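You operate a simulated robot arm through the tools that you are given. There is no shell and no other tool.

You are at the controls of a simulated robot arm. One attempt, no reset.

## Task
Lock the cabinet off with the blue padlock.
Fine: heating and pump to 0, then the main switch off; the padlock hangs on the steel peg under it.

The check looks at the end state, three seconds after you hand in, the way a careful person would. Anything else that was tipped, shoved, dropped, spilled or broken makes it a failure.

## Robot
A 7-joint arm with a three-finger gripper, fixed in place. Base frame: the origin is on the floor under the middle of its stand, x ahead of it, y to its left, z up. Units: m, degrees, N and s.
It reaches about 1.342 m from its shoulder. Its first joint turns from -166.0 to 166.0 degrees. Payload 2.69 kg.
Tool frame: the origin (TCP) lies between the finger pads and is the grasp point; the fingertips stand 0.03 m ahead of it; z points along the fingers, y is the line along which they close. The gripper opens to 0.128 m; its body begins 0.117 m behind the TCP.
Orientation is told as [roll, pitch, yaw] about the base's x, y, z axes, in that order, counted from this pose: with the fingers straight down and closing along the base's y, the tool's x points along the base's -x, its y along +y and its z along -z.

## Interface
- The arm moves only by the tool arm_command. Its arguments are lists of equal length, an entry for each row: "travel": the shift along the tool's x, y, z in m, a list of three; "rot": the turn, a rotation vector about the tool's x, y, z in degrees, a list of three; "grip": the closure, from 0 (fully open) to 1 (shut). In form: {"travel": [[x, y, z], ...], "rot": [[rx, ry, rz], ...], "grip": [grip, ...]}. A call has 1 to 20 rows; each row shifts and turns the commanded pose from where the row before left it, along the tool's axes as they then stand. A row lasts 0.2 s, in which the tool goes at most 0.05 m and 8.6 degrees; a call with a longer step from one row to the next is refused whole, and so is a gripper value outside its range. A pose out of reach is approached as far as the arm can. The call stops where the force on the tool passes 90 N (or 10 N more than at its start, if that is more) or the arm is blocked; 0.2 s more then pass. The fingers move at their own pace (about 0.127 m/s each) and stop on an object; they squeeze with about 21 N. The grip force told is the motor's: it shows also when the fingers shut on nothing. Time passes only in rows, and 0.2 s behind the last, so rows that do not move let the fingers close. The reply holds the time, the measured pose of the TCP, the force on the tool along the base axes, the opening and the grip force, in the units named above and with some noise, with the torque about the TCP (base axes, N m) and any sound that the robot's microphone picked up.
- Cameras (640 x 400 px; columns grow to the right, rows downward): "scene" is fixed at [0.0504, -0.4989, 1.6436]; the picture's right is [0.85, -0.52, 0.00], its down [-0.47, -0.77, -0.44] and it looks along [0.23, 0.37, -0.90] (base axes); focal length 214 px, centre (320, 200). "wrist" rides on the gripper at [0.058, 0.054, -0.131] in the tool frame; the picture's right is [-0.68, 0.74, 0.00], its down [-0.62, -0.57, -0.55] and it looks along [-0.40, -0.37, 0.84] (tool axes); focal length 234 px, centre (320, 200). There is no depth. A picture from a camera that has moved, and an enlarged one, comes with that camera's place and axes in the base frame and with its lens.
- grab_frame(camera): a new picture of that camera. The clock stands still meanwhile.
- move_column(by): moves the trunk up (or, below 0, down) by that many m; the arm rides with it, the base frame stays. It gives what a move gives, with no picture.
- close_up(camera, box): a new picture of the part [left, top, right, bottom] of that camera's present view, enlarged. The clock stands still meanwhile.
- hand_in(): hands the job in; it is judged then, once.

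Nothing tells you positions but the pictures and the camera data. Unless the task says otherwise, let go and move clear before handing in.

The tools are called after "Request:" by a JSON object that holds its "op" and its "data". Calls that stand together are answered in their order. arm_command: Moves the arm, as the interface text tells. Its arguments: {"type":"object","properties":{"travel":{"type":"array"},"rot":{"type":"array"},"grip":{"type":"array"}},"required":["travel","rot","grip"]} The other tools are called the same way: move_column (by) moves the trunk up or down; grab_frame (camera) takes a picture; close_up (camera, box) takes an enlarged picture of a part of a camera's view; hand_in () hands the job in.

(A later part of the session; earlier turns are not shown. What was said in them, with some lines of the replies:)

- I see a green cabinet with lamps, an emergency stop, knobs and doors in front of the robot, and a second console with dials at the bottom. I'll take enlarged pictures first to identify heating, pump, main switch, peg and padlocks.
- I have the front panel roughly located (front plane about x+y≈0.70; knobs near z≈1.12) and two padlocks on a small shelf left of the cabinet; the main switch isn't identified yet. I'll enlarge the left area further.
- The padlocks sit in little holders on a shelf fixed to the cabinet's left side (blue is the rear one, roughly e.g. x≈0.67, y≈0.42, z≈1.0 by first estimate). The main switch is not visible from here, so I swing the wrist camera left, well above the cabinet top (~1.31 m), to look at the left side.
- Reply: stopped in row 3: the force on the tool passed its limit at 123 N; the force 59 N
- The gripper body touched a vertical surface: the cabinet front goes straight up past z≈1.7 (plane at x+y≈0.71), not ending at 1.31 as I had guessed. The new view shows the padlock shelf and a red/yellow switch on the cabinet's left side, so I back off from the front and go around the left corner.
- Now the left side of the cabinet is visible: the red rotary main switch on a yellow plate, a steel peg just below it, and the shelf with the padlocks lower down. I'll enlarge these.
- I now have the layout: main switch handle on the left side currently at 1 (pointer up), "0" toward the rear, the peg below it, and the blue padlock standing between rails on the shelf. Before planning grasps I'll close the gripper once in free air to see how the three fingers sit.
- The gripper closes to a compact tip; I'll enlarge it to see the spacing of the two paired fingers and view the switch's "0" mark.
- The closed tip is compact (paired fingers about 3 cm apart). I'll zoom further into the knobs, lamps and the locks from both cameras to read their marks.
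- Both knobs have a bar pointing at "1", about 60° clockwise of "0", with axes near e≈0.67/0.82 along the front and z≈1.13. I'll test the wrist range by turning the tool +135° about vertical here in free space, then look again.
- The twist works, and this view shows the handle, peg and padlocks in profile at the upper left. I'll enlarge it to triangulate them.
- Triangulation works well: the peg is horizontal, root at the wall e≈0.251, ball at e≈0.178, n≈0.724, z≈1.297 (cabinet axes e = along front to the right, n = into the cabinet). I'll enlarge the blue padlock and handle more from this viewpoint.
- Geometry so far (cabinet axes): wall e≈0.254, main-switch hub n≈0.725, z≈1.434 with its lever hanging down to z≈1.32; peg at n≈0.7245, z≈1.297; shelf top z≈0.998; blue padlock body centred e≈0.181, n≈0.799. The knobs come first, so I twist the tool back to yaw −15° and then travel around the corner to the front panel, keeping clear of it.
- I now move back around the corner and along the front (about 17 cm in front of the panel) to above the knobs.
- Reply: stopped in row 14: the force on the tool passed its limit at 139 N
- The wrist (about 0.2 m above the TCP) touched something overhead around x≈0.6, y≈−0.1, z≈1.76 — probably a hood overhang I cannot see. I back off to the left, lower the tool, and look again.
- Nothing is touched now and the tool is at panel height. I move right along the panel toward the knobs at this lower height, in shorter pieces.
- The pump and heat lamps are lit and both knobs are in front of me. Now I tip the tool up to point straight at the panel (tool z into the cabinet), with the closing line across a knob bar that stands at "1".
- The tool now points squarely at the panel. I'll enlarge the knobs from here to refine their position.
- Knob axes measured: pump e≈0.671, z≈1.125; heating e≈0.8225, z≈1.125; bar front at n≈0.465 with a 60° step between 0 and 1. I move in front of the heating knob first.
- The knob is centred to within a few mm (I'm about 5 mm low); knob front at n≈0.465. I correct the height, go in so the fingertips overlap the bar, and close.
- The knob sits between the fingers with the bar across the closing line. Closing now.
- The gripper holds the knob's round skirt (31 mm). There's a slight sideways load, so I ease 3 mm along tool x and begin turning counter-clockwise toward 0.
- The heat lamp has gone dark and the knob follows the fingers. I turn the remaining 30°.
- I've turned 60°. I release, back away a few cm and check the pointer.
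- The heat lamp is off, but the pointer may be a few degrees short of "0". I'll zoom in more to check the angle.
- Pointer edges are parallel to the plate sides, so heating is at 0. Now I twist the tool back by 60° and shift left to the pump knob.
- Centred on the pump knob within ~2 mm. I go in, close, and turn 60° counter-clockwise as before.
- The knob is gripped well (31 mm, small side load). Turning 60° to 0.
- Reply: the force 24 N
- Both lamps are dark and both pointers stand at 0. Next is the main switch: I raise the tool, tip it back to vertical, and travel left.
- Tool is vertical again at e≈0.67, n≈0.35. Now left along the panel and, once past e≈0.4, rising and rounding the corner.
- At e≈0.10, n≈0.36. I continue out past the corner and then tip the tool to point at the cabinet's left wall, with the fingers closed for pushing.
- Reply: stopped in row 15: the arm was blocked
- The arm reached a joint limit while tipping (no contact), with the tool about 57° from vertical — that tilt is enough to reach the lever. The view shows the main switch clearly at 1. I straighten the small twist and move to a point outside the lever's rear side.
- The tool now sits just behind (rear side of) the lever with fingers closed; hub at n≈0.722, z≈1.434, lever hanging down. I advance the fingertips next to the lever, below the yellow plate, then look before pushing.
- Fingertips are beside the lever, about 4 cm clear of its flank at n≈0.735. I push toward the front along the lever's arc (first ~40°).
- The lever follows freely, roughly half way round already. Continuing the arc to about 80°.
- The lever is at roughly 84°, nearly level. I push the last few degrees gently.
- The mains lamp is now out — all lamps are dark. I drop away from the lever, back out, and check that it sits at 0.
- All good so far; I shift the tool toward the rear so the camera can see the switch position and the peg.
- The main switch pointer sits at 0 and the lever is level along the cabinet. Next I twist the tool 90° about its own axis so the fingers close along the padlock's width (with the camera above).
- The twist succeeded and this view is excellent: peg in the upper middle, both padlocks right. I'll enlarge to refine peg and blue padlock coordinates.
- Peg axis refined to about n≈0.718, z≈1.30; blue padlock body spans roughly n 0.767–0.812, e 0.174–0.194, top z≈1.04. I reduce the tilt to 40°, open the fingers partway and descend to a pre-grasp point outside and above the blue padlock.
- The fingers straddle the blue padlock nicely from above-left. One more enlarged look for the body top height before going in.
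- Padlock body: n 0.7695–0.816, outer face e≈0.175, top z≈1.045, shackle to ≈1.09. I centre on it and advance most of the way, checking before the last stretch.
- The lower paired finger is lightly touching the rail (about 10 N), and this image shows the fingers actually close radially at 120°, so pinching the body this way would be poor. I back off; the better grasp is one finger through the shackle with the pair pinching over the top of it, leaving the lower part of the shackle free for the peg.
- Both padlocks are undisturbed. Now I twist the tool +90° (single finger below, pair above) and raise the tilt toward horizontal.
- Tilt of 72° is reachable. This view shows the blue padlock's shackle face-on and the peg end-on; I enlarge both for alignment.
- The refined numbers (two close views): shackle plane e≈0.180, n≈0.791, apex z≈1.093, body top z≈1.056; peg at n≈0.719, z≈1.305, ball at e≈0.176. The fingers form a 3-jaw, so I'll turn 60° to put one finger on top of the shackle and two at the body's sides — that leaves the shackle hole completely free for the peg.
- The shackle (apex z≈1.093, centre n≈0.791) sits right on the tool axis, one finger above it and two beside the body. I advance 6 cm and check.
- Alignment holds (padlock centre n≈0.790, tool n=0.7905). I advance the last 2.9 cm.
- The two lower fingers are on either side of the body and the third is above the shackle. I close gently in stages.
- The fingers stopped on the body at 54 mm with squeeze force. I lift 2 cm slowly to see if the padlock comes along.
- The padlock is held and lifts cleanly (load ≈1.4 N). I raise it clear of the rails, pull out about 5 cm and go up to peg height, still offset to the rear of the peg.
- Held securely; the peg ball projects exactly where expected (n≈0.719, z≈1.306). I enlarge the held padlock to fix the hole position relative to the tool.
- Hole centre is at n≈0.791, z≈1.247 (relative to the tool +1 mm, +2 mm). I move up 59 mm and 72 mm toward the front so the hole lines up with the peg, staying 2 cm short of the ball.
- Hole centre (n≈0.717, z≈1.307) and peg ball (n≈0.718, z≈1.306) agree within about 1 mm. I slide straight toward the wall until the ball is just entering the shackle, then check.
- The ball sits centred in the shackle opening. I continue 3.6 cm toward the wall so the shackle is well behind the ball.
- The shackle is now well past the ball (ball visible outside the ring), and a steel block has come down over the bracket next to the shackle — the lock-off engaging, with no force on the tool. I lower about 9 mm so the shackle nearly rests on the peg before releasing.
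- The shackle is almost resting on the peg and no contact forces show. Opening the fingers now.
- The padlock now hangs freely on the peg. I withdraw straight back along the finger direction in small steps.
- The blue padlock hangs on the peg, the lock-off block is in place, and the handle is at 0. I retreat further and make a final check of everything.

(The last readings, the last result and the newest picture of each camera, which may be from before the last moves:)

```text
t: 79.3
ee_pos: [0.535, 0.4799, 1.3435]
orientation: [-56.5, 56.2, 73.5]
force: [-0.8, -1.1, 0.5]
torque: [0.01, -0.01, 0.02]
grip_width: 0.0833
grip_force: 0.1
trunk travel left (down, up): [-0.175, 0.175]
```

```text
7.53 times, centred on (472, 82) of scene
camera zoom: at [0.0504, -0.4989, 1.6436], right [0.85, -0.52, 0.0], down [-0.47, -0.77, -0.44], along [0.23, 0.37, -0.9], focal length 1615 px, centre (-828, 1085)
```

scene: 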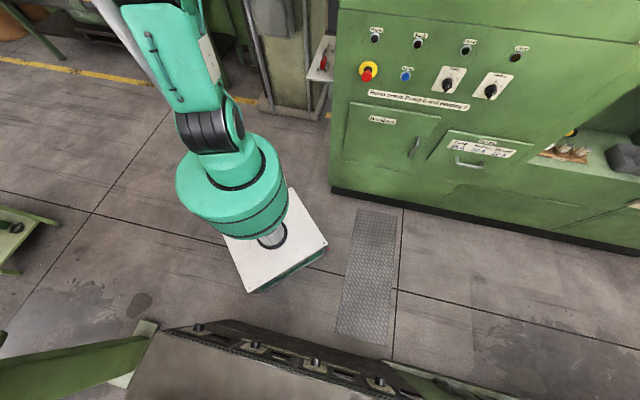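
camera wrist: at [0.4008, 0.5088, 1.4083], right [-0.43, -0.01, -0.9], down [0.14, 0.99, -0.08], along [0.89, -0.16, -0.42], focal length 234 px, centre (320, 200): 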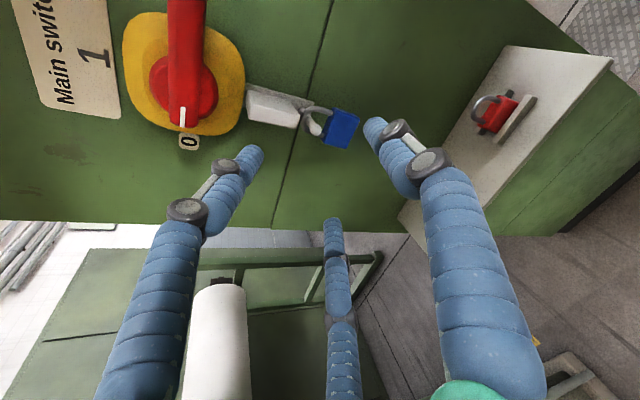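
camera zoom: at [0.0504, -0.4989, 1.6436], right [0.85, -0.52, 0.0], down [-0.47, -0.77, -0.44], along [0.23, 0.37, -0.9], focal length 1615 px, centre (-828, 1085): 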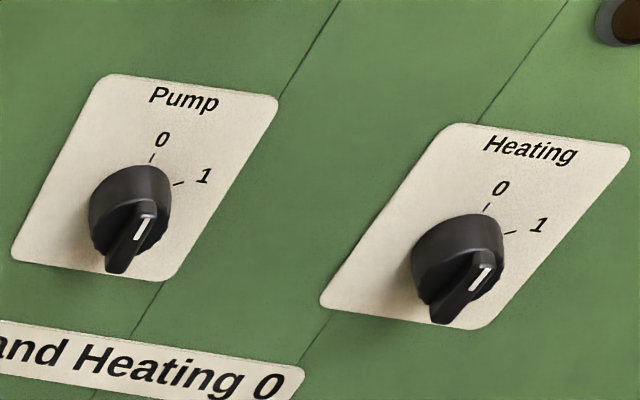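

Everything checks out. Both knob pointers stand at 0, all lamps are dark and the main switch is at 0. The blue padlock hangs on the peg behind the ball with the steel block in place. The red padlock hasn't moved, and the gripper is clear. Handing in.

Request:
{"op": "hand_in", "data": {}}

```text
The job is handed in.
```

The cabinet is locked off. Heating and pump are both at 0, the main switch is at 0, and the blue padlock hangs on the steel peg under it. All the panel lamps are dark. The job is handed in, but no verdict came back.

- **Peg:** once the padlock was on the peg, a steel block showed on the bracket. I took it to be the lock-off engaging.
- **Bumps:** the arm touched things three times along the way:
  - The gripper hit the cabinet front early on (123 N).
  - It then hit something overhead that I couldn't see, near x 0.6, y −0.1, z 1.76 (139 N).
  - One finger lightly touched a rail on the padlock shelf (about 10 N).

  I saw nothing moved or damaged, but the overhead spot was never in view.
- **Red padlock:** it is still in its place on the shelf.
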